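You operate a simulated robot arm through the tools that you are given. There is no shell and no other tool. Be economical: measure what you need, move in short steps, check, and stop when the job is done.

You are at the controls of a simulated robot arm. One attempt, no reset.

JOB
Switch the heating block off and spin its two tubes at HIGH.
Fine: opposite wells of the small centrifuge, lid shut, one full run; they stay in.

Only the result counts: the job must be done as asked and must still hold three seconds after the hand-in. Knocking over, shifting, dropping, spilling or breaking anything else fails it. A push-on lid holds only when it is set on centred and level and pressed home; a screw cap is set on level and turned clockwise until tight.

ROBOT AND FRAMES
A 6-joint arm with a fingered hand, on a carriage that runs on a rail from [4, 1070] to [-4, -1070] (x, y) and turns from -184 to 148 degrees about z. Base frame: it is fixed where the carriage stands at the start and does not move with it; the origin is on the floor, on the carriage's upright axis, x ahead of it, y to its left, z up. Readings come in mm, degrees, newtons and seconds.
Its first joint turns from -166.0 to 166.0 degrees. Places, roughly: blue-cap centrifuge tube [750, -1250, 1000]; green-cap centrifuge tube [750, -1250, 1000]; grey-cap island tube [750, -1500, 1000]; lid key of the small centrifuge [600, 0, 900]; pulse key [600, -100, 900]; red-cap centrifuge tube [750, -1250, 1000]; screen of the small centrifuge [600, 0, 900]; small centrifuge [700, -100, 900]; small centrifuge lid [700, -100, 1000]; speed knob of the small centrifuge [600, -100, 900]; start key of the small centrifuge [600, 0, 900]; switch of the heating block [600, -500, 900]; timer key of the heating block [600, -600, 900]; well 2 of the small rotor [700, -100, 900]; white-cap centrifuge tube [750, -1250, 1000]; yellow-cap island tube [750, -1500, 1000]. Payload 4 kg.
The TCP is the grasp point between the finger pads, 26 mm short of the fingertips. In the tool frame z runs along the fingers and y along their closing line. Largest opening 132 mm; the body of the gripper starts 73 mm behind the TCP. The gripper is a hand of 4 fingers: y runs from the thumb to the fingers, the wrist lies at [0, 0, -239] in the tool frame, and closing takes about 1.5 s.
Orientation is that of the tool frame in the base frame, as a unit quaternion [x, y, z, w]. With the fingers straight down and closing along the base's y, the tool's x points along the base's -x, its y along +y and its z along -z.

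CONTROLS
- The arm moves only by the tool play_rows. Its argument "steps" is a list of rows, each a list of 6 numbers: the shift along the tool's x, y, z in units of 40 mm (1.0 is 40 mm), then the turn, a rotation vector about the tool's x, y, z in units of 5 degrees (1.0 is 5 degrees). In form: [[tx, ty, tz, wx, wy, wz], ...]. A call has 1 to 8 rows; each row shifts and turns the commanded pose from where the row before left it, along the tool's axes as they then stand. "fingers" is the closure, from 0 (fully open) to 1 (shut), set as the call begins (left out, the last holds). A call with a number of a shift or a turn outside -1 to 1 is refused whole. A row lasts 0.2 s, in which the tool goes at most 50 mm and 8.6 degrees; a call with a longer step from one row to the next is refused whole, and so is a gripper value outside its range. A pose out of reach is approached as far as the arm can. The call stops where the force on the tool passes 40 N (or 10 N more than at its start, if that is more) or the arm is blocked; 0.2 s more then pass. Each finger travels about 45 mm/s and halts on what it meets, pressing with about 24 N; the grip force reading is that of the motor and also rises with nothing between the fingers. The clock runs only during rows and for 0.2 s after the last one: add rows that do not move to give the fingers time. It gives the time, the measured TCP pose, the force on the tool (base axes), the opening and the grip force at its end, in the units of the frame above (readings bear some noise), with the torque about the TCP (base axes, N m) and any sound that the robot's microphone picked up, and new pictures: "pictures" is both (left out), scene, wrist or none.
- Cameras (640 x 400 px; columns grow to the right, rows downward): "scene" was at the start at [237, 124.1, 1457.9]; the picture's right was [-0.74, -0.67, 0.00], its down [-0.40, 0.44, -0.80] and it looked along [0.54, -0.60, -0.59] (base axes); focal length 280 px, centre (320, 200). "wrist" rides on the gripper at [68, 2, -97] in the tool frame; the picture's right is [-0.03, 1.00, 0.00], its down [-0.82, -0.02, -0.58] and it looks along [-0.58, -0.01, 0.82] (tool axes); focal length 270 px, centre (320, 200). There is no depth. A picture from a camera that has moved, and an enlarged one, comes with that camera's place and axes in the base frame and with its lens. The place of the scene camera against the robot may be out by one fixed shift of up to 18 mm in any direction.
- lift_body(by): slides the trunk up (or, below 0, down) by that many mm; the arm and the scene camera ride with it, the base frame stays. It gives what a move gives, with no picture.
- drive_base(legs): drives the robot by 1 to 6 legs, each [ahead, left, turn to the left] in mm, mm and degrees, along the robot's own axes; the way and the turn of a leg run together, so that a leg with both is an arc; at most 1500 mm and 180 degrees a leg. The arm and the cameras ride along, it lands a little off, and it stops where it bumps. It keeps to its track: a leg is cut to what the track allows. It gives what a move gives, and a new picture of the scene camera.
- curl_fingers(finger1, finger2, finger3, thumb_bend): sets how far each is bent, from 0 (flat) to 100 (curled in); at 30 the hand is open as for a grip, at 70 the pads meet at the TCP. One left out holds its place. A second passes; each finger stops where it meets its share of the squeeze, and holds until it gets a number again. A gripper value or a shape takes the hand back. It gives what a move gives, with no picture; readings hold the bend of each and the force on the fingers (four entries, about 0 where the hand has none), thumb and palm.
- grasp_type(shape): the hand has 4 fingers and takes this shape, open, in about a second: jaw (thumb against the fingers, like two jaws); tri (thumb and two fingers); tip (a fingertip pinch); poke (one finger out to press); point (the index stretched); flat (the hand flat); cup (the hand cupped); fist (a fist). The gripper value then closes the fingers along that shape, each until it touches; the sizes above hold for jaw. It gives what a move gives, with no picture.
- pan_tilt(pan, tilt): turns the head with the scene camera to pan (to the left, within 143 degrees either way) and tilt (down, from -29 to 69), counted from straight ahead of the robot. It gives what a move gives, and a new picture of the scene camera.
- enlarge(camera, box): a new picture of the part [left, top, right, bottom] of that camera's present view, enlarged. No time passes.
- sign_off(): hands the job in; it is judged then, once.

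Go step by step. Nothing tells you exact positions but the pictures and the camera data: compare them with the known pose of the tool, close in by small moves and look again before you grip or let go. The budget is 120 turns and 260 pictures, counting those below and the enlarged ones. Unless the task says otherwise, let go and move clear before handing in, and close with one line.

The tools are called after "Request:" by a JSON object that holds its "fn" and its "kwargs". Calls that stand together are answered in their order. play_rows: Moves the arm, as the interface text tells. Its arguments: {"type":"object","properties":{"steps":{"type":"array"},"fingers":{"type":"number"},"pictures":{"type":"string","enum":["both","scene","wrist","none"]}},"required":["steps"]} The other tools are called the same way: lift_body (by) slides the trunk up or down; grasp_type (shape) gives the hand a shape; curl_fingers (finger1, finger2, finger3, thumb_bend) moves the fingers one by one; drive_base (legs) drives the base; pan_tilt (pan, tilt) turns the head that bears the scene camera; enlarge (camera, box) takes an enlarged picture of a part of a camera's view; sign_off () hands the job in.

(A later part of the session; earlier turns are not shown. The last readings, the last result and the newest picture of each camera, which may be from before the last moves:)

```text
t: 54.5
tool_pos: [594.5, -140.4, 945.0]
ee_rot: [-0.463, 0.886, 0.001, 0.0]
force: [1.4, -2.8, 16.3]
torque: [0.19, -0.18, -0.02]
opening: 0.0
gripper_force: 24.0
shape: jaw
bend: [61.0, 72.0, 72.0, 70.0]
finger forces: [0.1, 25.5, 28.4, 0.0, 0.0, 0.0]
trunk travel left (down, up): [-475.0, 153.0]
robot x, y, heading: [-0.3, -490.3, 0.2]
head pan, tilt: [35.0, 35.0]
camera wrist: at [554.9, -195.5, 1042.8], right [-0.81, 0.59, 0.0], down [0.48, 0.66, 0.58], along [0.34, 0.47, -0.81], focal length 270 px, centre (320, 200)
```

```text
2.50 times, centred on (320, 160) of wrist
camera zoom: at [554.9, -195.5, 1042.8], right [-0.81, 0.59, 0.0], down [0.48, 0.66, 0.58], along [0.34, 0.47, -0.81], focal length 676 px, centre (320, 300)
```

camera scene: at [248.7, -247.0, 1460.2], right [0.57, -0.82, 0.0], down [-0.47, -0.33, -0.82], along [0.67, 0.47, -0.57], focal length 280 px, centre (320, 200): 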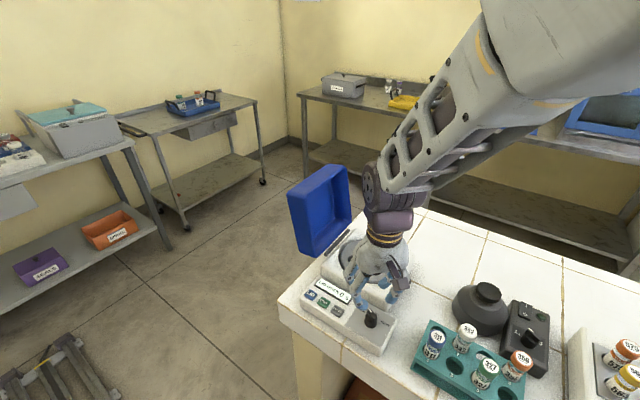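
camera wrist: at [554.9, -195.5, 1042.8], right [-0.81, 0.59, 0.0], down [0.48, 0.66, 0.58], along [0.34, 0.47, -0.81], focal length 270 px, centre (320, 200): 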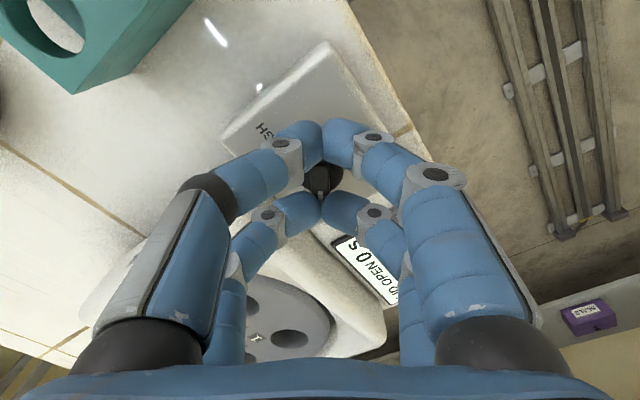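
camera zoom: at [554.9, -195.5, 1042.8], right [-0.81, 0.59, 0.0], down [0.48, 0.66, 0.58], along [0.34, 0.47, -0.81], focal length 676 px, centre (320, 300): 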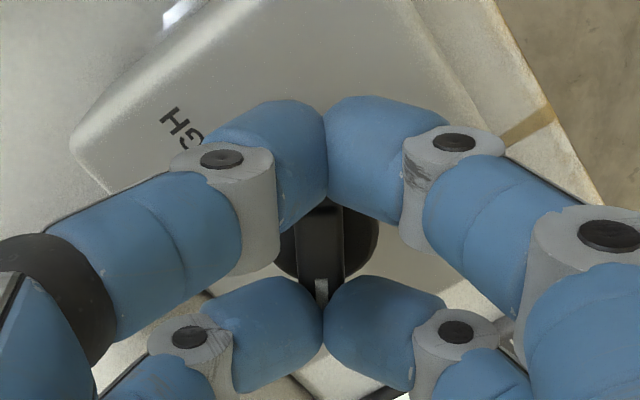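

The fingers closed either side of the bar's ends instead of on its faces. With the pairs closed, the hand works as a fork: I'll lift, yaw 90° more so the pairs straddle the bar, and use it as a wrench.

Request:
{"fn": "play_rows", "kwargs": {"steps": [[0, 0, -0.5, 0, 0, 0], [0, 0, -0.7, 0, 0, -1], [0, 0, 0, 0, 0, -1], [0, 0, 0, 0, 0, -1], [0, 0, 0, 0, 0, -1], [0, 0, 0, 0, 0, -1], [0, 0, 0, 0, 0, -1], [0, 0, 0, 0, 0, -1]], "pictures": "none"}}

Request:
{"fn": "play_rows", "kwargs": {"steps": [[0, 0, 0, 0, 0, -1], [0, 0, 0, 0, 0, -1], [0, 0, 0, 0, 0, -1], [0, 0, 0, 0, 0, -1], [0, 0, 0, 0, 0, -1], [0, 0, 0, 0, 0, -1], [0, 0, 0, 0, 0, -1], [0, 0, 0, 0, 0, -1]], "pictures": "none"}}

Request:
{"fn": "play_rows", "kwargs": {"steps": [[0, 0, 0, 0, 0, -1], [0, 0, 0, 0, 0, -1], [0, 0, 0, 0, 0, -1]]}}

Request:
{"fn": "enlarge", "kwargs": {"camera": "wrist", "box": [220, 80, 420, 240]}}

Request:
{"fn": "enlarge", "kwargs": {"camera": "scene", "box": [320, 240, 430, 340]}}

```text
t: 56.3
tool_pos: [593.5, -141.0, 992.2]
ee_rot: [0.709, -0.705, -0.001, 0.0]
force: [-0.6, 0.4, 0.4]
torque: [0.01, 0.0, 0.02]
opening: 0.1
gripper_force: 24.2
shape: jaw
bend: [61.0, 73.0, 71.0, 70.0]
finger forces: [0.0, 0.0, 0.0, 0.0, 0.0, 0.0]
trunk travel left (down, up): [-475.0, 153.0]
robot x, y, heading: [0.1, -487.2, -0.1]
head pan, tilt: [35.0, 35.0]
```

```text
t: 58.1
tool_pos: [586.6, -135.0, 991.1]
ee_rot: [0.905, -0.425, 0.008, 0.002]
force: [-0.2, -0.1, 0.7]
torque: [0.01, -0.03, -0.02]
opening: 0.2
gripper_force: 23.6
shape: jaw
bend: [61.0, 73.0, 71.0, 70.0]
finger forces: [0.0, 0.0, 0.0, 0.1, 0.1, 0.1]
out of reach, approached as far as the arm can: row 8
trunk travel left (down, up): [-475.0, 153.0]
robot x, y, heading: [-3.8, -481.0, -0.2]
head pan, tilt: [35.0, 35.0]
```

```text
t: 58.9
tool_pos: [537.5, -103.8, 979.7]
ee_rot: [0.948, -0.316, 0.035, 0.007]
force: [0.2, -0.3, 0.1]
torque: [0.01, 0.03, 0.01]
opening: 0.0
gripper_force: 24.4
shape: jaw
bend: [61.0, 73.0, 71.0, 70.0]
finger forces: [0.0, 0.1, 0.0, 0.0, 0.0, 0.0]
out of reach, approached as far as the arm can: row 1, 2, 3
trunk travel left (down, up): [-475.0, 153.0]
robot x, y, heading: [-2.7, -488.0, 0.1]
head pan, tilt: [35.0, 35.0]
camera scene: at [248.9, -247.1, 1460.2], right [0.57, -0.82, 0.0], down [-0.47, -0.33, -0.82], along [0.67, 0.47, -0.57], focal length 280 px, centre (320, 200)
camera wrist: at [586.0, -141.9, 1082.6], right [-0.62, -0.78, -0.01], down [-0.67, 0.53, 0.52], along [-0.4, 0.33, -0.85], focal length 270 px, centre (320, 200)
```

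scene: 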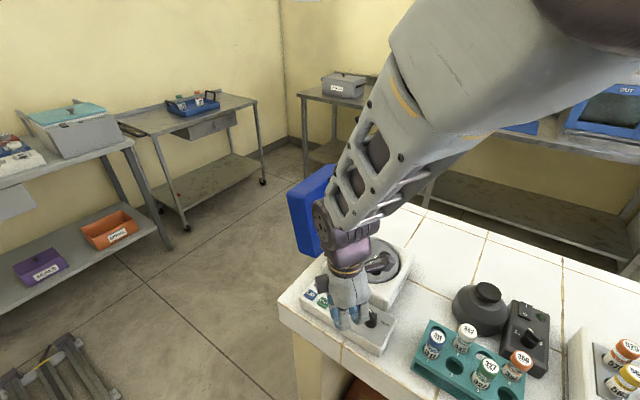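
wrist: 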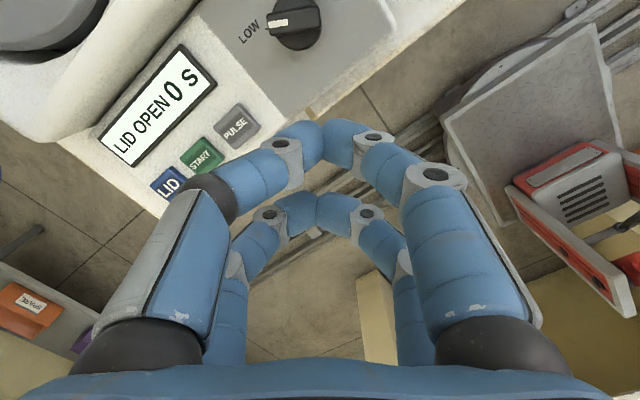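

```text
2.50 times, centred on (320, 160) of wrist
camera zoom: at [586.0, -141.9, 1082.6], right [-0.62, -0.78, -0.01], down [-0.67, 0.53, 0.52], along [-0.4, 0.33, -0.85], focal length 676 px, centre (320, 300)
```

zoom: 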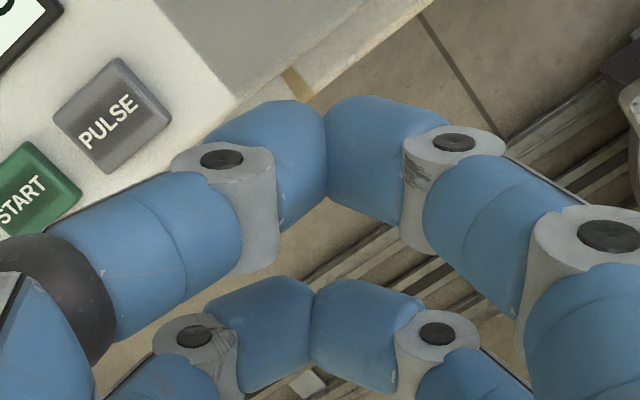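

```text
4.00 times, centred on (375, 290) of scene
camera zoom: at [248.9, -247.1, 1460.2], right [0.57, -0.82, 0.0], down [-0.47, -0.33, -0.82], along [0.67, 0.47, -0.57], focal length 1118 px, centre (100, -160)
```

zoom: 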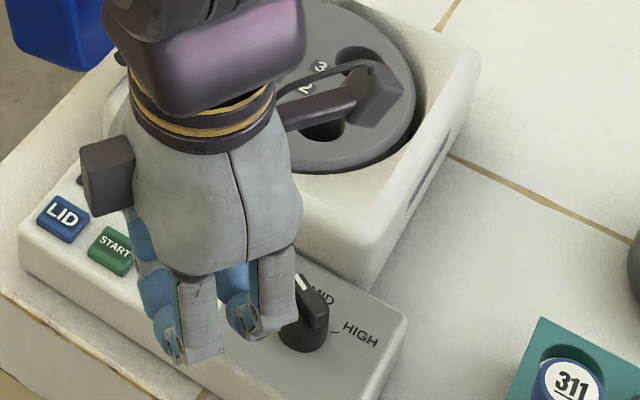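

That yaw hits the wrist limit. Instead I'll unwind to 55° and pinch the bar with the far pair (near pair curled, lying over free space on the robot side).

Request:
{"fn": "play_rows", "kwargs": {"steps": [[0, 0, 0, 0, 0, 1], [0, 0, 0, 0, 0, 1], [0, 0, 0, 0, 0, 1], [0, 0, 0, 0, 0, 1], [0, 0, 0, 0, 0, 1], [0, 0, 0, 0, 0, 1], [0, 0, 0, 0, 0, 1], [0, 0, 0, 0, 0, 1]], "pictures": "none"}}

Request:
{"fn": "play_rows", "kwargs": {"steps": [[0, 0, 0, 0, 0, 1], [0, 0, 0, 0, 0, 1], [0, 0, 0, 0, 0, 1], [0, 0, 0, 0, 0, 1], [0, 0, 0, 0, 0, 1], [0, 0, 0, 0, 0, 1], [0, 0, 0, 0, 0, 1], [0, 0, 0, 0, 0, 1]], "pictures": "none"}}

Request:
{"fn": "grasp_type", "kwargs": {"shape": "poke"}}

Request:
{"fn": "curl_fingers", "kwargs": {"finger2": 58, "finger3": 58, "thumb_bend": 100}}

Request:
{"fn": "play_rows", "kwargs": {"steps": [[0.2, 0, 0, 0, 0, 0], [0.2, 0, 0, 0, 0, 0]]}}

Request:
{"fn": "enlarge", "kwargs": {"camera": "wrist", "box": [220, 80, 420, 240]}}

```text
t: 60.7
tool_pos: [537.2, -106.1, 979.1]
ee_rot: [0.786, -0.618, 0.023, -0.003]
force: [0.1, -0.2, 0.3]
torque: [0.0, 0.0, -0.01]
opening: 0.0
gripper_force: 23.4
shape: jaw
bend: [61.0, 73.0, 71.0, 70.0]
finger forces: [0.0, 0.1, 0.1, 0.0, 0.0, 0.0]
trunk travel left (down, up): [-475.0, 153.0]
robot x, y, heading: [-0.5, -487.0, -0.0]
head pan, tilt: [35.0, 35.0]
```

```text
t: 62.5
tool_pos: [537.9, -103.4, 980.7]
ee_rot: [-0.527, 0.85, -0.02, 0.012]
force: [0.3, -0.2, 0.1]
torque: [-0.02, 0.02, -0.01]
opening: 0.0
gripper_force: 23.5
shape: jaw
bend: [61.0, 73.0, 71.0, 70.0]
finger forces: [0.0, 0.0, 0.1, 0.0, 0.0, 0.0]
trunk travel left (down, up): [-475.0, 153.0]
robot x, y, heading: [-2.4, -487.0, -0.4]
head pan, tilt: [35.0, 35.0]
```

```text
t: 63.4
tool_pos: [536.7, -104.9, 979.4]
ee_rot: [-0.528, 0.849, -0.02, 0.01]
force: [0.4, -0.8, -0.5]
torque: [0.01, 0.01, 0.0]
opening: 0.0
gripper_force: 0.1
shape: poke
bend: [100.0, 100.0, 100.0, 34.0]
finger forces: [0.0, 0.0, 0.0, 0.1, 0.1, 0.0]
trunk travel left (down, up): [-475.0, 153.0]
robot x, y, heading: [-1.4, -485.1, 0.4]
head pan, tilt: [35.0, 35.0]
```

```text
t: 64.4
tool_pos: [537.0, -104.7, 979.2]
ee_rot: [-0.527, 0.849, -0.021, 0.011]
force: [0.6, 0.3, 0.0]
torque: [-0.01, 0.01, 0.03]
opening: 3.6
gripper_force: 0.0
shape: fingers
bend: [100.0, 57.0, 57.0, 89.0]
finger forces: [0.0, 0.0, 0.0, 0.1, 0.0, 0.0]
trunk travel left (down, up): [-475.0, 153.0]
robot x, y, heading: [-3.6, -482.7, -0.0]
head pan, tilt: [35.0, 35.0]
```

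```text
t: 65.0
tool_pos: [529.5, -117.7, 978.1]
ee_rot: [-0.528, 0.849, -0.02, 0.01]
force: [-0.4, 0.4, 0.7]
torque: [-0.03, 0.04, 0.04]
opening: 4.2
gripper_force: 0.2
shape: fingers
bend: [100.0, 57.0, 57.0, 89.0]
finger forces: [0.0, 0.0, 0.0, 0.0, 0.1, 0.0]
trunk travel left (down, up): [-475.0, 153.0]
robot x, y, heading: [0.6, -485.2, -0.3]
head pan, tilt: [35.0, 35.0]
camera scene: at [248.7, -247.0, 1460.2], right [0.57, -0.82, 0.0], down [-0.47, -0.33, -0.82], along [0.67, 0.47, -0.57], focal length 280 px, centre (320, 200)
camera wrist: at [495.5, -175.7, 1077.8], right [-0.88, 0.46, -0.05], down [0.36, 0.74, 0.58], along [0.3, 0.49, -0.82], focal length 270 px, centre (320, 200)
```

scene: 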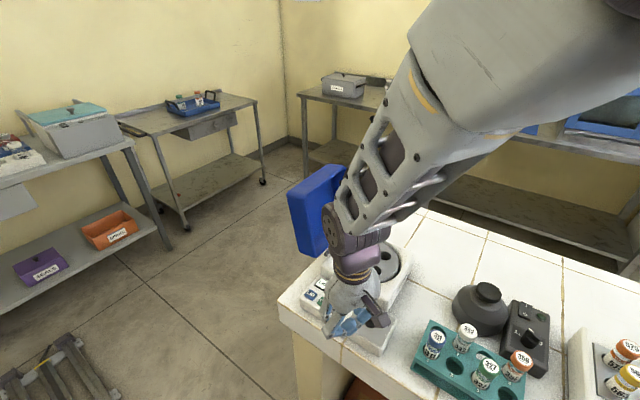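
wrist: 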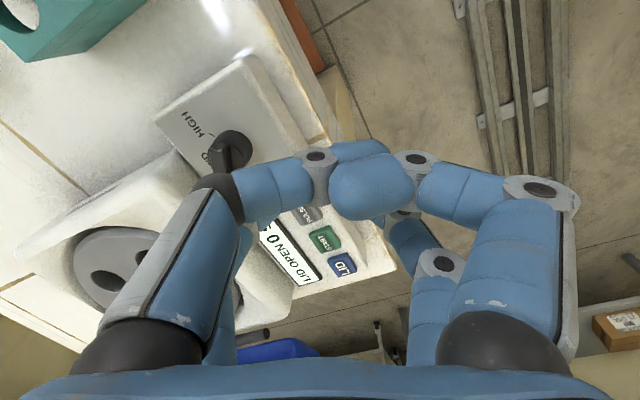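

```text
2.50 times, centred on (320, 160) of wrist
camera zoom: at [495.5, -175.7, 1077.8], right [-0.88, 0.46, -0.05], down [0.36, 0.74, 0.58], along [0.3, 0.49, -0.82], focal length 676 px, centre (320, 300)
```

zoom: 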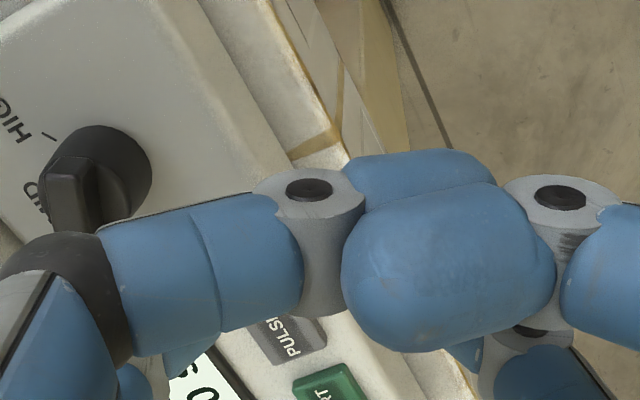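

Request:
{"fn": "play_rows", "kwargs": {"steps": [[0.14, -0.81, -0.4, 0, 0, 0], [0.14, -0.81, -0.3, 0, 0, 0], [0, 0, 0, -0.26, 0, 0.87], [0, 0, 0, -0.26, 0, 0.87]], "pictures": "wrist"}}

Request:
{"fn": "enlarge", "kwargs": {"camera": "scene", "box": [320, 240, 430, 340]}}

```text
t: 66.0
tool_pos: [582.3, -156.8, 1010.0]
ee_rot: [-0.461, 0.887, 0.0, -0.001]
force: [0.0, -0.4, 1.1]
torque: [-0.02, 0.0, 0.02]
opening: 4.0
gripper_force: 0.1
shape: fingers
bend: [100.0, 57.0, 57.0, 89.0]
finger forces: [0.1, 0.0, 0.0, 0.0, 0.1, 0.0]
trunk travel left (down, up): [-475.0, 153.0]
robot x, y, heading: [-2.4, -487.4, -0.1]
head pan, tilt: [35.0, 35.0]
camera wrist: at [542.6, -210.6, 1108.9], right [-0.8, 0.59, 0.0], down [0.49, 0.66, 0.58], along [0.34, 0.46, -0.82], focal length 270 px, centre (320, 200)
```

wrist: 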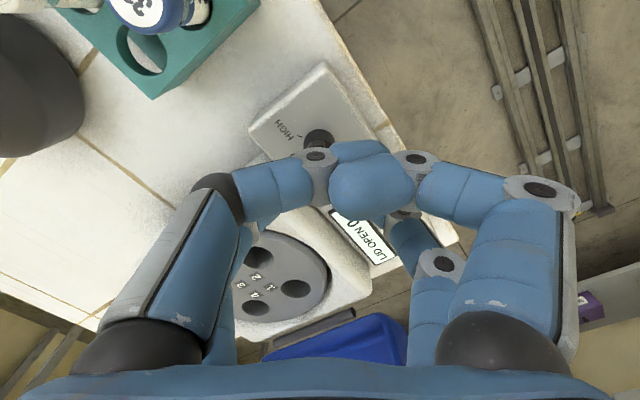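

```text
4.00 times, centred on (375, 290) of scene
camera zoom: at [248.6, -247.0, 1460.2], right [0.57, -0.82, 0.0], down [-0.47, -0.33, -0.82], along [0.67, 0.47, -0.57], focal length 1118 px, centre (100, -160)
```

zoom: 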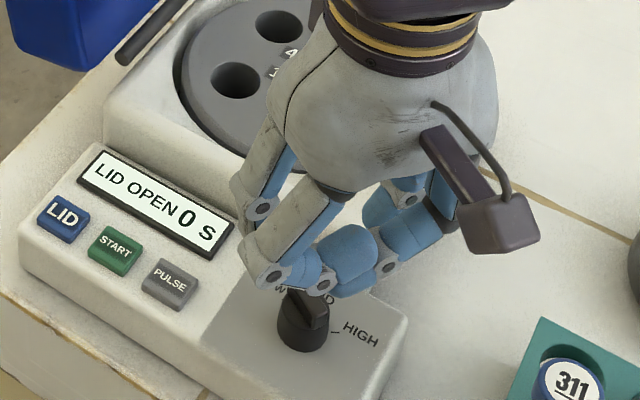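

View of the far pair is blocked, but geometry is known. Descending carefully with force monitoring.

Request:
{"fn": "play_rows", "kwargs": {"steps": [[0, 0, 0.5, 0, 0, 0], [0, 0, 0.5, 0, 0, 0], [0, 0, 0.3, 0, 0, 0], [0, 0, 0.2, 0, 0, 0], [0, 0, 0.15, 0, 0, 0]], "pictures": "wrist"}}

Request:
{"fn": "enlarge", "kwargs": {"camera": "scene", "box": [320, 240, 430, 340]}}

```text
t: 67.2
tool_pos: [580.8, -156.9, 946.1]
ee_rot: [-0.461, 0.887, 0.001, 0.0]
force: [-0.7, 1.0, -0.3]
torque: [0.01, -0.02, 0.0]
opening: 3.9
gripper_force: 0.0
shape: fingers
bend: [100.0, 57.0, 57.0, 89.0]
finger forces: [0.1, 0.1, 0.1, 0.0, 0.0, 0.0]
trunk travel left (down, up): [-475.0, 153.0]
robot x, y, heading: [-4.7, -488.6, 0.1]
head pan, tilt: [35.0, 35.0]
camera wrist: at [542.4, -210.6, 1043.4], right [-0.8, 0.59, 0.0], down [0.48, 0.66, 0.58], along [0.34, 0.46, -0.82], focal length 270 px, centre (320, 200)
```

wrist: 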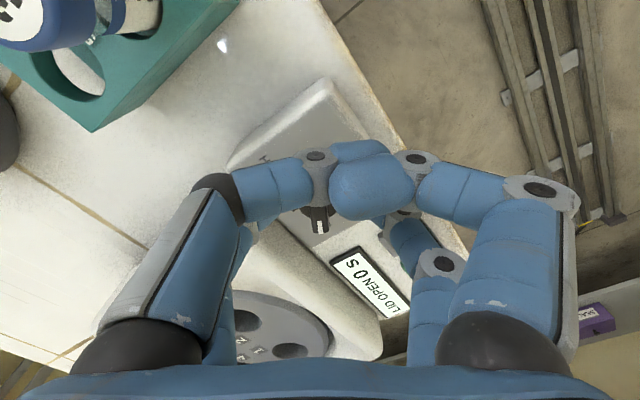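

```text
4.00 times, centred on (375, 290) of scene
camera zoom: at [248.6, -247.1, 1460.2], right [0.57, -0.82, 0.0], down [-0.47, -0.33, -0.82], along [0.67, 0.47, -0.57], focal length 1118 px, centre (100, -160)
```

zoom: 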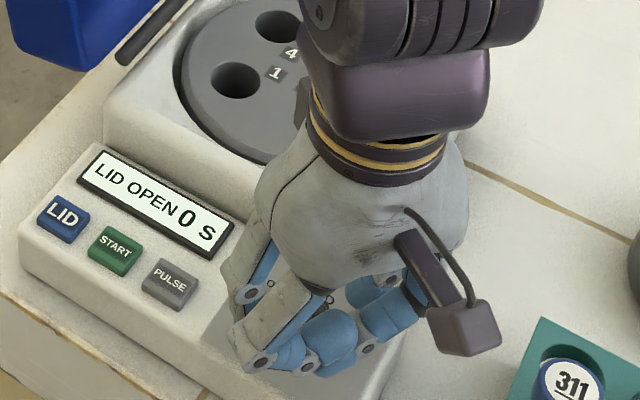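

The bar sits centred between the far pair. Closing them.

Request:
{"fn": "curl_fingers", "kwargs": {"finger2": 78, "finger3": 78}}

Request:
{"fn": "play_rows", "kwargs": {"steps": [[0, 0, 0, 0, 0, 0]], "pictures": "wrist"}}

Request:
{"fn": "enlarge", "kwargs": {"camera": "wrist", "box": [240, 140, 400, 260]}}

```text
t: 68.2
tool_pos: [583.0, -156.2, 945.8]
ee_rot: [-0.461, 0.887, 0.0, 0.0]
force: [1.8, -1.5, 1.3]
torque: [-0.02, -0.07, -0.02]
opening: 3.7
gripper_force: 9.2
shape: fingers
bend: [100.0, 74.0, 74.0, 89.0]
finger forces: [0.0, 5.7, 12.3, 0.0, 0.1, 0.0]
trunk travel left (down, up): [-475.0, 153.0]
robot x, y, heading: [-2.9, -489.0, -0.0]
head pan, tilt: [35.0, 35.0]
```

```text
t: 68.6
tool_pos: [582.0, -156.0, 946.2]
ee_rot: [-0.463, 0.887, 0.0, 0.0]
force: [1.9, -1.6, 0.8]
torque: [-0.06, -0.09, -0.07]
opening: 3.9
gripper_force: 9.0
shape: fingers
bend: [100.0, 74.0, 74.0, 89.0]
finger forces: [0.1, 5.7, 12.3, 0.1, 0.1, 0.1]
trunk travel left (down, up): [-475.0, 153.0]
robot x, y, heading: [0.2, -485.1, 0.3]
head pan, tilt: [35.0, 35.0]
camera wrist: at [542.6, -210.6, 1043.6], right [-0.8, 0.59, 0.0], down [0.48, 0.66, 0.58], along [0.34, 0.46, -0.82], focal length 270 px, centre (320, 200)
```

wrist: 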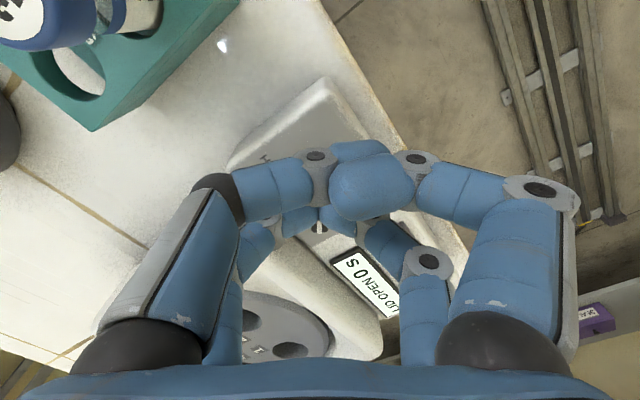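

```text
3.33 times, centred on (320, 200) of wrist
camera zoom: at [542.6, -210.6, 1043.6], right [-0.8, 0.59, 0.0], down [0.48, 0.66, 0.58], along [0.34, 0.46, -0.82], focal length 901 px, centre (320, 200)
```

zoom: 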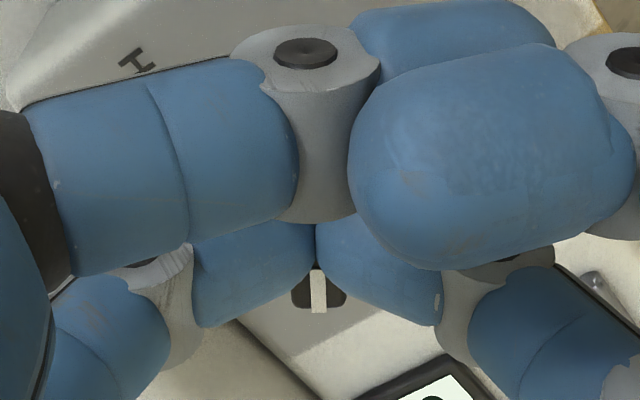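

The tips met above the bar (rounded tips). Reopening, going about 11 mm lower, and closing again.

Request:
{"fn": "curl_fingers", "kwargs": {"finger2": 57, "finger3": 57}}

Request:
{"fn": "play_rows", "kwargs": {"steps": [[0, 0, 0.14, 0, 0, 0], [0, 0, 0.14, 0, 0, 0]], "pictures": "none"}}

Request:
{"fn": "curl_fingers", "kwargs": {"finger2": 80, "finger3": 80}}

Request:
{"fn": "enlarge", "kwargs": {"camera": "wrist", "box": [240, 140, 400, 260]}}

```text
t: 69.6
tool_pos: [581.8, -156.1, 944.7]
ee_rot: [-0.461, 0.887, -0.001, -0.001]
force: [-0.9, -0.2, 0.6]
torque: [0.02, 0.0, 0.0]
opening: 3.7
gripper_force: 0.1
shape: fingers
bend: [100.0, 56.0, 56.0, 89.0]
finger forces: [0.0, 0.1, 0.0, 0.1, 0.1, 0.0]
trunk travel left (down, up): [-475.0, 153.0]
robot x, y, heading: [-1.5, -484.8, -0.0]
head pan, tilt: [35.0, 35.0]
```

```text
t: 70.2
tool_pos: [581.9, -156.4, 934.6]
ee_rot: [-0.462, 0.887, -0.001, 0.0]
force: [-0.2, 0.4, 0.1]
torque: [0.0, 0.01, 0.01]
opening: 3.6
gripper_force: 0.1
shape: fingers
bend: [100.0, 56.0, 56.0, 89.0]
finger forces: [0.1, 0.1, 0.0, 0.0, 0.0, 0.2]
trunk travel left (down, up): [-475.0, 153.0]
robot x, y, heading: [-2.4, -487.5, 0.1]
head pan, tilt: [35.0, 35.0]
```

```text
t: 71.2
tool_pos: [582.0, -156.6, 935.3]
ee_rot: [-0.462, 0.887, 0.0, 0.0]
force: [-3.0, -2.4, -1.1]
torque: [-0.07, 0.07, -0.03]
opening: 3.7
gripper_force: 6.4
shape: fingers
bend: [100.0, 68.0, 65.0, 89.0]
finger forces: [0.0, 5.7, 6.1, 0.0, 0.1, 0.0]
trunk travel left (down, up): [-475.0, 153.0]
robot x, y, heading: [-3.4, -487.8, 0.2]
head pan, tilt: [35.0, 35.0]
```

```text
3.33 times, centred on (320, 200) of wrist
camera zoom: at [542.1, -210.9, 1032.3], right [-0.8, 0.59, 0.0], down [0.48, 0.66, 0.58], along [0.34, 0.46, -0.82], focal length 901 px, centre (320, 200)
```

zoom: 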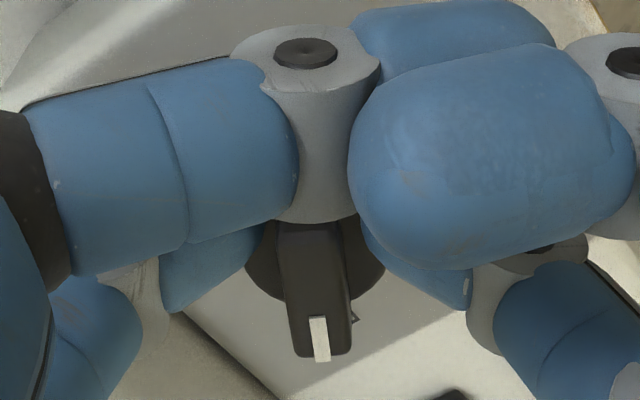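

Gripped the knob (about 6 N each side). Turn clockwise 40° about the knob axis and check.

Request:
{"fn": "play_rows", "kwargs": {"steps": [[-0.002, 0.0436, 0, 0, 0, 1], [-0.002, 0.0436, 0, 0, 0, 1], [-0.002, 0.0436, 0, 0, 0, 1], [-0.002, 0.0436, 0, 0, 0, 1], [-0.002, 0.0436, 0, 0, 0, 1], [-0.002, 0.0436, 0, 0, 0, 1], [-0.002, 0.0436, 0, 0, 0, 1], [-0.002, 0.0436, 0, 0, 0, 1]], "pictures": "wrist"}}

Request:
{"fn": "enlarge", "kwargs": {"camera": "wrist", "box": [240, 140, 400, 260]}}

```text
t: 73.0
tool_pos: [573.8, -144.7, 933.7]
ee_rot: [-0.13, 0.991, -0.001, 0.0]
force: [-15.1, 2.6, 6.6]
torque: [0.19, 0.23, 0.29]
opening: 3.7
gripper_force: 11.1
shape: fingers
bend: [100.0, 68.0, 67.0, 89.0]
finger forces: [0.1, 16.5, 5.1, 0.0, 0.0, 0.0]
trunk travel left (down, up): [-475.0, 153.0]
robot x, y, heading: [-0.8, -489.6, 0.1]
head pan, tilt: [35.0, 35.0]
camera wrist: at [508.3, -159.8, 1032.1], right [-0.23, 0.97, 0.0], down [0.79, 0.19, 0.58], along [0.56, 0.13, -0.82], focal length 270 px, centre (320, 200)
```

wrist: 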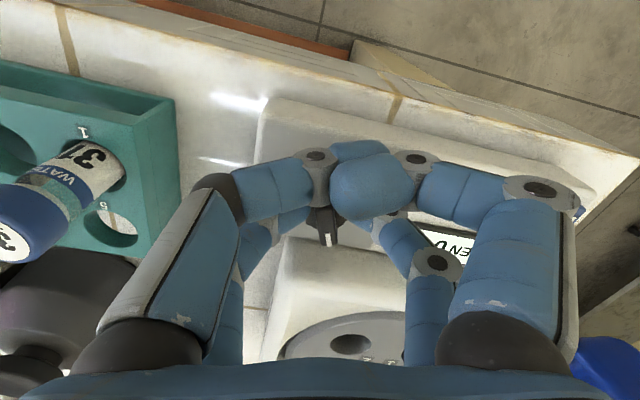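

```text
3.33 times, centred on (320, 200) of wrist
camera zoom: at [508.3, -159.8, 1032.1], right [-0.23, 0.97, 0.0], down [0.79, 0.19, 0.58], along [0.56, 0.13, -0.82], focal length 901 px, centre (320, 200)
```

zoom: 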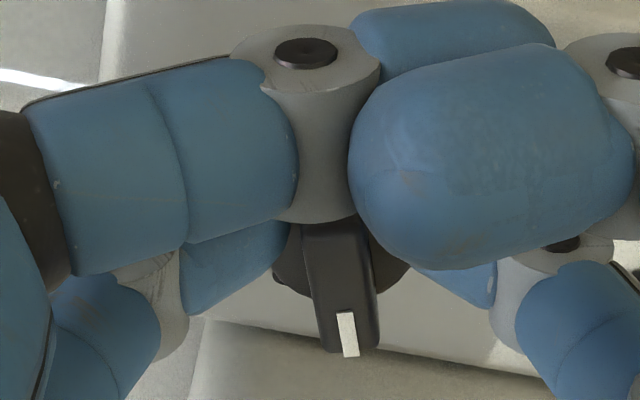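

The knob is turning with the hand (near MID now). Continuing clockwise.

Request:
{"fn": "play_rows", "kwargs": {"steps": [[0.03, 0.0436, 0, 0, 0, 1], [-0.002, 0.0436, 0, 0, 0, 1], [-0.002, 0.0436, 0, 0, 0, 1], [-0.002, 0.0436, 0, 0, 0, 1], [-0.002, 0.0436, 0, 0, 0, 1], [-0.002, 0.0436, 0, 0, 0, 1], [-0.002, 0.0436, 0, 0, 0, 1], [-0.002, 0.0436, 0, 0, 0, 1]], "pictures": "none"}}

Request:
{"fn": "play_rows", "kwargs": {"steps": [[-0.002, 0.0436, 0, 0, 0, 1], [-0.002, 0.0436, 0, 0, 0, 1], [-0.002, 0.0436, 0, 0, 0, 1], [-0.002, 0.0436, 0, 0, 0, 1], [-0.002, 0.0436, 0, 0, 0, 1], [-0.002, 0.0436, 0, 0, 0, 1]], "pictures": "wrist"}}

Request:
{"fn": "enlarge", "kwargs": {"camera": "wrist", "box": [240, 140, 400, 260]}}

```text
t: 74.8
tool_pos: [573.9, -130.5, 933.6]
ee_rot: [0.216, 0.976, 0.0, 0.0]
force: [-13.6, 16.1, 18.1]
torque: [0.35, -0.08, 0.31]
opening: 4.0
gripper_force: 15.9
shape: fingers
bend: [100.0, 67.0, 71.0, 89.0]
finger forces: [0.1, 19.9, 12.3, 0.0, 0.0, 0.0]
trunk travel left (down, up): [-475.0, 153.0]
robot x, y, heading: [-3.8, -487.6, 0.2]
head pan, tilt: [35.0, 35.0]
```

```text
t: 76.2
tool_pos: [582.0, -125.5, 935.7]
ee_rot: [0.462, 0.887, 0.0, 0.002]
force: [-0.5, 14.6, 26.1]
torque: [0.02, -0.37, 0.57]
opening: 3.7
gripper_force: 21.9
shape: fingers
bend: [100.0, 66.0, 72.0, 89.0]
finger forces: [0.0, 21.2, 20.3, 0.0, 0.0, 0.0]
trunk travel left (down, up): [-475.0, 153.0]
robot x, y, heading: [0.3, -487.7, 0.0]
head pan, tilt: [35.0, 35.0]
camera wrist: at [544.9, -66.5, 1032.7], right [0.83, 0.55, 0.0], down [0.45, -0.68, 0.58], along [0.32, -0.48, -0.82], focal length 270 px, centre (320, 200)
```

wrist: 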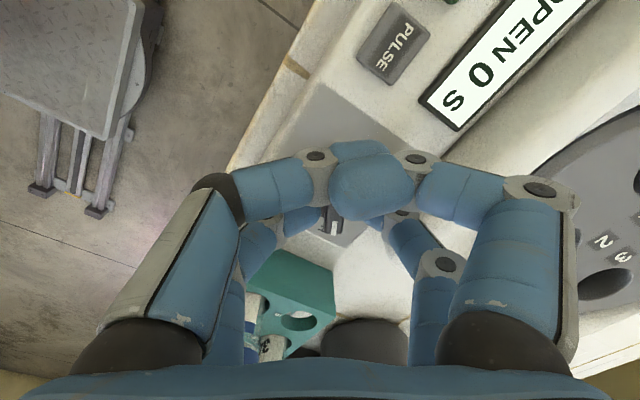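

```text
3.33 times, centred on (320, 200) of wrist
camera zoom: at [544.9, -66.5, 1032.7], right [0.83, 0.55, 0.0], down [0.45, -0.68, 0.58], along [0.32, -0.48, -0.82], focal length 901 px, centre (320, 200)
```

zoom: 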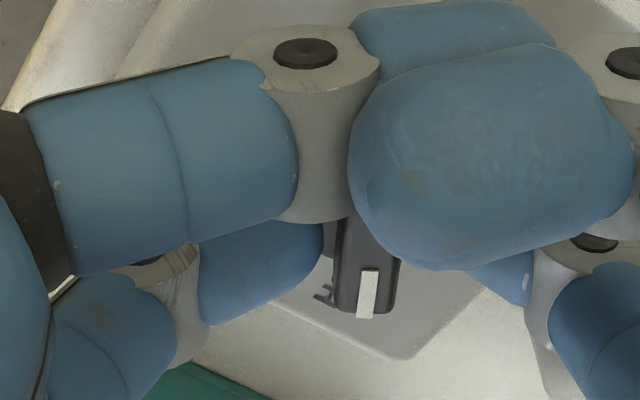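

The bar now points at HIGH. Releasing, rising and checking.

Request:
{"fn": "curl_fingers", "kwargs": {"finger2": 55, "finger3": 55}}

Request:
{"fn": "play_rows", "kwargs": {"steps": [[0, 0, -0.5, 0, 0, 0], [0, 0, -1, 0, 0, 0], [0, 0, -1, 0, 0, -1], [0, 0, -1, 0, 0, -1], [0, 0, -0.5, 0, 0, -1], [0, 0, 0, 0, 0, -1], [0, 0, 0, 0, 0, -1], [0, 0, 0, 0, 0, -1]], "pictures": "none"}}

Request:
{"fn": "play_rows", "kwargs": {"steps": [[0, 0, 0, 0, 0, -1], [0, -0.5, 0, 0, 0, -1], [0, -0.9, 0, 0, 0, -1], [0, -0.9, 0, 0, 0, -1], [0, -0.9, 0, 0, 0, -1]]}}

Request:
{"fn": "enlarge", "kwargs": {"camera": "scene", "box": [290, 230, 430, 350]}}

Request:
{"fn": "enlarge", "kwargs": {"camera": "wrist", "box": [320, 20, 560, 180]}}

```text
t: 77.2
tool_pos: [580.5, -124.9, 934.9]
ee_rot: [0.461, 0.887, -0.001, 0.001]
force: [-0.1, 0.1, 0.3]
torque: [-0.02, 0.0, 0.0]
opening: 4.0
gripper_force: 0.0
shape: fingers
bend: [100.0, 55.0, 55.0, 89.0]
finger forces: [0.0, 0.1, 0.0, 0.0, 0.0, 0.0]
trunk travel left (down, up): [-475.0, 153.0]
robot x, y, heading: [-2.2, -487.2, 0.3]
head pan, tilt: [35.0, 35.0]
```

```text
t: 79.0
tool_pos: [580.7, -124.9, 1094.3]
ee_rot: [0.215, 0.977, 0.001, 0.0]
force: [0.1, 0.6, -1.0]
torque: [-0.02, 0.01, 0.01]
opening: 4.0
gripper_force: 0.0
shape: fingers
bend: [100.0, 55.0, 55.0, 89.0]
finger forces: [0.1, 0.1, 0.1, 0.1, 0.1, 0.1]
trunk travel left (down, up): [-475.0, 153.0]
robot x, y, heading: [-2.9, -486.9, 0.3]
head pan, tilt: [35.0, 35.0]
```

```text
t: 80.2
tool_pos: [555.8, -249.3, 1095.0]
ee_rot: [-0.002, 1.0, 0.0, 0.0]
force: [0.2, 1.0, -0.2]
torque: [-0.04, -0.01, 0.01]
opening: 3.8
gripper_force: 0.2
shape: fingers
bend: [100.0, 55.0, 55.0, 89.0]
finger forces: [0.0, 0.0, 0.1, 0.0, 0.0, 0.0]
trunk travel left (down, up): [-475.0, 153.0]
robot x, y, heading: [1.8, -487.0, 0.0]
head pan, tilt: [35.0, 35.0]
camera scene: at [248.8, -246.7, 1460.1], right [0.57, -0.82, 0.0], down [-0.47, -0.33, -0.82], along [0.67, 0.47, -0.57], focal length 280 px, centre (320, 200)
camera wrist: at [488.9, -246.9, 1191.8], right [0.02, 1.0, 0.0], down [0.82, -0.02, 0.58], along [0.58, -0.01, -0.82], focal length 270 px, centre (320, 200)
```

scene: 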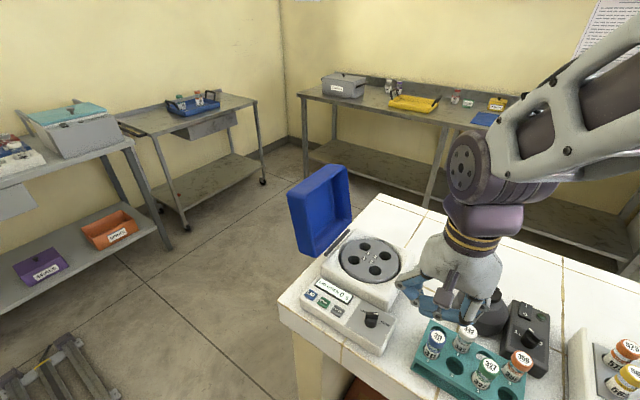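
wrist: 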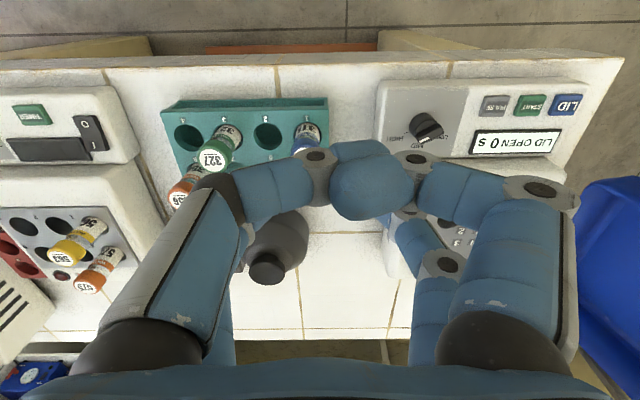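

```text
3.33 times, centred on (360, 290) of scene
camera zoom: at [248.8, -246.7, 1460.1], right [0.57, -0.82, 0.0], down [-0.47, -0.33, -0.82], along [0.67, 0.47, -0.57], focal length 932 px, centre (187, -100)
```

zoom: 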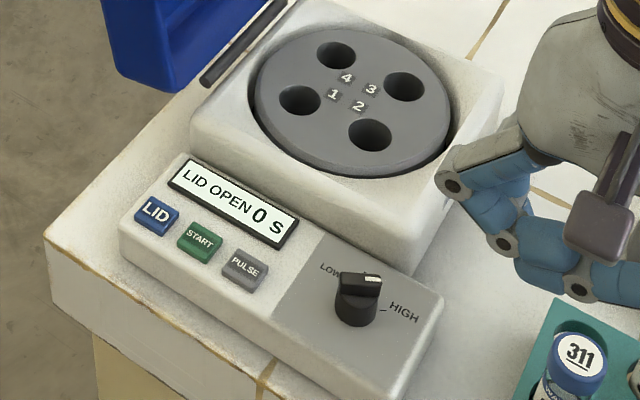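

```text
2.50 times, centred on (440, 100) of wrist
camera zoom: at [488.9, -246.9, 1191.8], right [0.02, 1.0, 0.0], down [0.82, -0.02, 0.58], along [0.58, -0.01, -0.82], focal length 676 px, centre (20, 450)
```

zoom: 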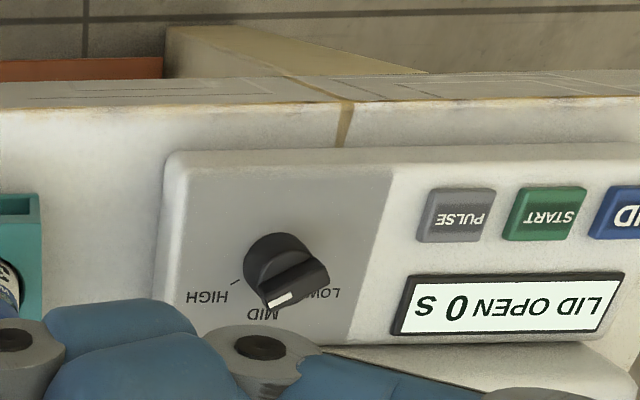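

Request:
{"fn": "enlarge", "kwargs": {"camera": "scene", "box": [355, 300, 395, 340]}}

Request:
{"fn": "enlarge", "kwargs": {"camera": "wrist", "box": [390, 90, 470, 160]}}

```text
10.00 times, centred on (375, 320) of scene
camera zoom: at [248.8, -246.7, 1460.1], right [0.57, -0.82, 0.0], down [-0.47, -0.33, -0.82], along [0.67, 0.47, -0.57], focal length 2795 px, centre (-230, -1000)
```

zoom: 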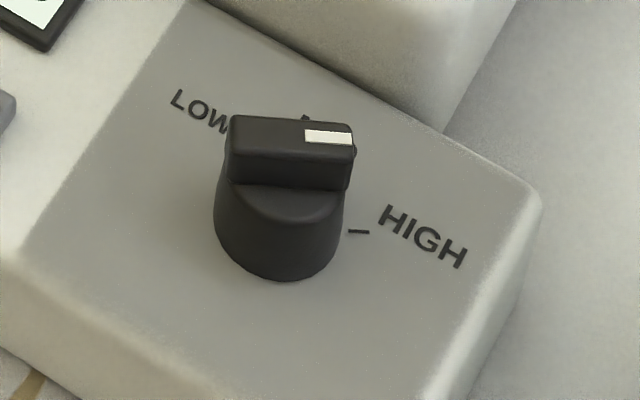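

```text
5.71 times, centred on (430, 125) of wrist
camera zoom: at [488.9, -246.9, 1191.8], right [0.02, 1.0, 0.0], down [0.82, -0.02, 0.58], along [0.58, -0.01, -0.82], focal length 1544 px, centre (-309, 629)
```

zoom: 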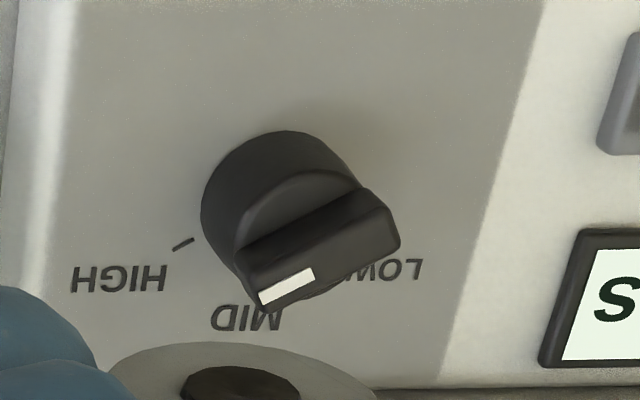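

The pointer is parallel to the HIGH tick: speed set. Now moving to the orange tube with the jaw.

Request:
{"fn": "grasp_type", "kwargs": {"shape": "jaw"}}

Request:
{"fn": "play_rows", "kwargs": {"steps": [[-0.656, -0.926, 0, 0, 0, 0], [-0.656, -0.926, 0, 0, 0, 0], [-0.656, -0.926, 0, 0, 0, 0], [-0.656, -0.926, 0, 0, 0, 0], [-0.656, -0.926, 0, 0, 0, 0], [-0.656, -0.926, 0, 0, 0, 0], [-0.656, -0.926, 0, 0, 0, 0], [-0.656, -0.926, 0, 0, 0, 0]], "fingers": 0.5, "pictures": "none"}}

Request:
{"fn": "play_rows", "kwargs": {"steps": [[0, 0, 0.7, 0, 0, 0], [0, 0, 0.7, 0, 0, 0]], "pictures": "wrist"}}

```text
t: 81.1
tool_pos: [556.6, -249.6, 1094.6]
ee_rot: [0.001, 1.0, 0.001, 0.0]
force: [0.6, 0.5, 0.3]
torque: [-0.01, 0.01, 0.04]
opening: 131.7
gripper_force: 0.1
shape: jaw
bend: [30.0, 30.0, 30.0, 30.0]
finger forces: [0.0, 0.0, 0.0, 0.0, 0.0, 0.0]
trunk travel left (down, up): [-475.0, 153.0]
robot x, y, heading: [-1.1, -488.8, 0.0]
head pan, tilt: [35.0, 35.0]
```

```text
t: 82.9
tool_pos: [764.7, -544.9, 1095.5]
ee_rot: [-0.001, 1.0, 0.0, 0.002]
force: [-0.2, 0.5, -0.6]
torque: [-0.02, 0.0, 0.01]
opening: 66.6
gripper_force: 0.0
shape: jaw
bend: [73.0, 73.0, 73.0, 70.0]
finger forces: [0.0, 0.0, 0.0, 0.0, 0.1, 0.0]
trunk travel left (down, up): [-475.0, 153.0]
robot x, y, heading: [0.3, -484.4, 0.1]
head pan, tilt: [35.0, 35.0]
```

```text
t: 83.5
tool_pos: [764.3, -546.6, 1038.1]
ee_rot: [0.0, 1.0, 0.0, 0.001]
force: [0.2, -0.2, 0.4]
torque: [-0.02, -0.03, -0.02]
opening: 66.5
gripper_force: 0.0
shape: jaw
bend: [73.0, 73.0, 73.0, 70.0]
finger forces: [0.0, 0.0, 0.1, 0.0, 0.1, 0.1]
trunk travel left (down, up): [-475.0, 153.0]
robot x, y, heading: [-2.1, -484.6, 0.2]
head pan, tilt: [35.0, 35.0]
camera wrist: at [697.5, -542.9, 1136.8], right [0.02, 1.0, 0.0], down [0.82, -0.02, 0.58], along [0.58, -0.01, -0.82], focal length 270 px, centre (320, 200)
```

wrist: 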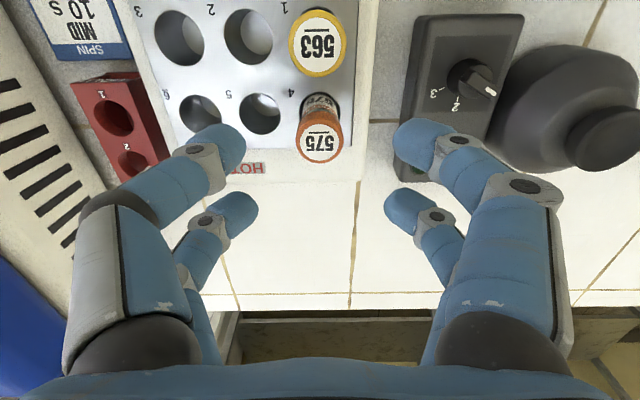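

Request:
{"fn": "play_rows", "kwargs": {"steps": [[-0.04, 0, 0.6, 0, 0, 0], [0, 0, 0.6, 0, 0, 0], [0, 0, 0.6, 0, 0, 0]], "pictures": "none"}}

Request:
{"fn": "play_rows", "kwargs": {"steps": [[0, 0, 0, 0, 0, 0], [0, 0, 0, 0, 0, 0], [0, 0, 0, 0, 0, 0], [0, 0, 0, 0, 0, 0], [0, 0, 0, 0, 0, 0]], "fingers": 1, "pictures": "wrist"}}

```text
t: 84.3
tool_pos: [766.1, -544.5, 965.7]
ee_rot: [0.0, 1.0, 0.0, 0.001]
force: [0.2, 1.1, 0.1]
torque: [0.01, 0.01, -0.05]
opening: 66.4
gripper_force: 0.2
shape: jaw
bend: [73.0, 73.0, 73.0, 70.0]
finger forces: [0.0, 0.0, 0.0, 0.0, 0.0, 0.0]
trunk travel left (down, up): [-475.0, 153.0]
robot x, y, heading: [0.7, -486.6, -0.3]
head pan, tilt: [35.0, 35.0]
```

```text
t: 85.5
tool_pos: [767.2, -546.2, 966.2]
ee_rot: [0.0, 1.0, 0.0, -0.001]
force: [0.2, -0.1, 0.4]
torque: [0.01, 0.0, 0.01]
opening: 0.0
gripper_force: 23.9
shape: jaw
bend: [70.0, 69.0, 69.0, 70.0]
finger forces: [0.0, 0.0, 0.0, 0.1, 0.1, 0.0]
trunk travel left (down, up): [-475.0, 153.0]
robot x, y, heading: [-1.4, -486.6, 0.2]
head pan, tilt: [35.0, 35.0]
camera wrist: at [699.4, -542.8, 1064.1], right [0.03, 1.0, 0.0], down [0.82, -0.02, 0.58], along [0.58, -0.01, -0.82], focal length 270 px, centre (320, 200)
```

wrist: 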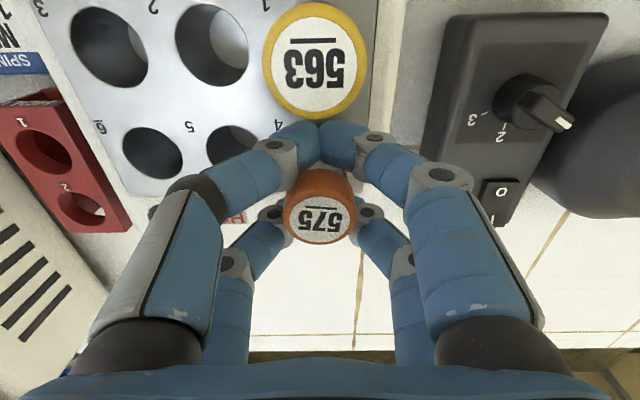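

The tube slipped into the gap between finger pairs, so I'll use the two-finger pinch (near pair, far pair curled) as with the keys. Open, rise, reshape, and re-centre.

Request:
{"fn": "play_rows", "kwargs": {"steps": [[0, 0, 0, 0, 0, 0], [0, 0, 0, 0, 0, 0], [0, 0, 0, 0, 0, 0], [0, 0, 0, 0, 0, 0], [0, 0, -0.8, 0, 0, 0], [0, 0, -1, 0, 0, 0], [0, 0, -0.6, 0, 0, 0]], "fingers": 0.5, "pictures": "wrist"}}

Request:
{"fn": "grasp_type", "kwargs": {"shape": "poke"}}

Request:
{"fn": "curl_fingers", "kwargs": {"thumb_bend": 30}}

Request:
{"fn": "curl_fingers", "kwargs": {"finger1": 52, "thumb_bend": 52}}

Request:
{"fn": "play_rows", "kwargs": {"steps": [[-0.46, 0.02, 0, 0, 0, 0]]}}

Request:
{"fn": "enlarge", "kwargs": {"camera": "wrist", "box": [220, 40, 420, 200]}}

```text
t: 87.1
tool_pos: [766.8, -545.7, 1063.4]
ee_rot: [0.0, 1.0, 0.0, 0.001]
force: [0.8, 0.2, 0.3]
torque: [0.0, 0.01, 0.02]
opening: 65.5
gripper_force: 0.0
shape: jaw
bend: [73.0, 73.0, 73.0, 70.0]
finger forces: [0.1, 0.0, 0.0, 0.0, 0.0, 0.1]
trunk travel left (down, up): [-475.0, 153.0]
robot x, y, heading: [-2.7, -486.8, 0.1]
head pan, tilt: [35.0, 35.0]
camera wrist: at [699.2, -542.9, 1160.8], right [0.03, 1.0, 0.0], down [0.82, -0.02, 0.58], along [0.58, -0.01, -0.82], focal length 270 px, centre (320, 200)
```

wrist: 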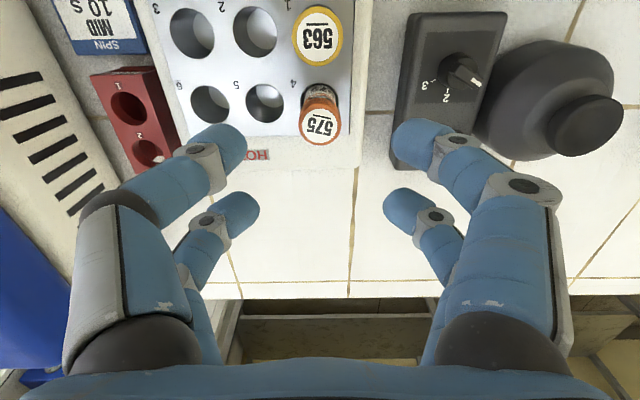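

```text
t: 88.0
tool_pos: [765.9, -546.3, 1061.9]
ee_rot: [0.0, 1.0, 0.0, 0.0]
force: [-0.5, 0.0, 0.5]
torque: [0.01, -0.01, 0.01]
opening: 0.1
gripper_force: 0.1
shape: poke
bend: [100.0, 100.0, 100.0, 34.0]
finger forces: [0.0, 0.1, 0.0, 0.1, 0.1, 0.1]
trunk travel left (down, up): [-475.0, 153.0]
robot x, y, heading: [-3.2, -489.3, 0.2]
head pan, tilt: [35.0, 35.0]
```

```text
t: 89.0
tool_pos: [766.2, -545.8, 1063.6]
ee_rot: [0.0, 1.0, -0.001, -0.001]
force: [-0.4, 0.7, -0.1]
torque: [0.0, 0.01, 0.01]
opening: 77.7
gripper_force: 0.1
shape: fingers
bend: [100.0, 100.0, 100.0, 30.0]
finger forces: [0.0, 0.0, 0.0, 0.0, 0.0, 0.0]
trunk travel left (down, up): [-475.0, 153.0]
robot x, y, heading: [0.5, -489.7, -0.1]
head pan, tilt: [35.0, 35.0]
```

```text
t: 90.0
tool_pos: [766.3, -545.9, 1062.6]
ee_rot: [0.0, 1.0, -0.001, 0.0]
force: [0.4, -0.5, 0.8]
torque: [0.01, 0.01, 0.04]
opening: 59.0
gripper_force: 0.1
shape: fingers
bend: [52.0, 100.0, 100.0, 52.0]
finger forces: [0.0, 0.0, 0.1, 0.1, 0.0, 0.1]
trunk travel left (down, up): [-475.0, 153.0]
robot x, y, heading: [-1.0, -486.4, 0.0]
head pan, tilt: [35.0, 35.0]
```

```text
t: 90.4
tool_pos: [784.5, -544.3, 1064.2]
ee_rot: [0.0, 1.0, 0.001, 0.0]
force: [-0.1, 0.3, 0.8]
torque: [-0.01, -0.04, 0.02]
opening: 58.6
gripper_force: 0.0
shape: fingers
bend: [52.0, 100.0, 100.0, 52.0]
finger forces: [0.0, 0.1, 0.1, 0.1, 0.0, 0.0]
trunk travel left (down, up): [-475.0, 153.0]
robot x, y, heading: [-1.0, -485.4, 0.1]
head pan, tilt: [35.0, 35.0]
camera scene: at [248.4, -247.0, 1460.3], right [0.57, -0.82, 0.0], down [-0.47, -0.33, -0.82], along [0.67, 0.47, -0.57], focal length 280 px, centre (320, 200)
camera wrist: at [717.3, -542.2, 1161.0], right [0.02, 1.0, 0.0], down [0.82, -0.02, 0.58], along [0.58, -0.01, -0.82], focal length 270 px, centre (320, 200)
```

scene: 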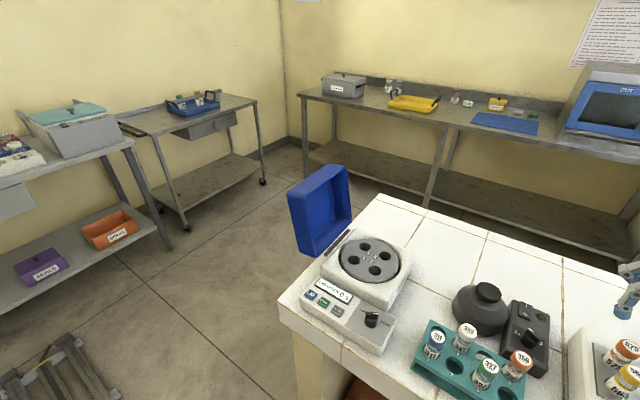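
wrist: 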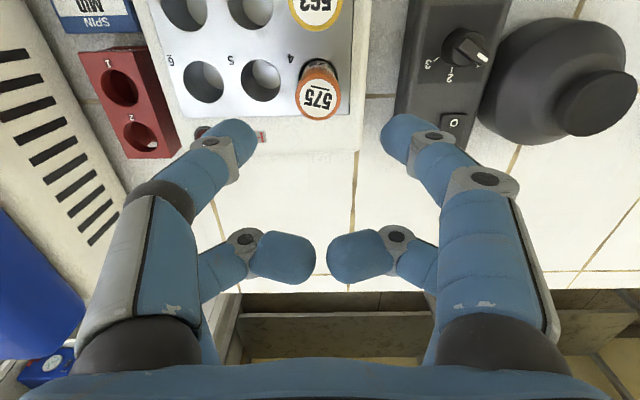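

```text
2.50 times, centred on (320, 120) of wrist
camera zoom: at [717.3, -542.2, 1161.0], right [0.02, 1.0, 0.0], down [0.82, -0.02, 0.58], along [0.58, -0.01, -0.82], focal length 676 px, centre (320, 400)
```

zoom: 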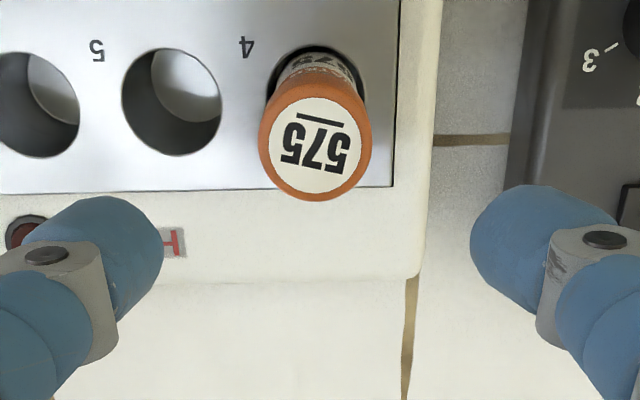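

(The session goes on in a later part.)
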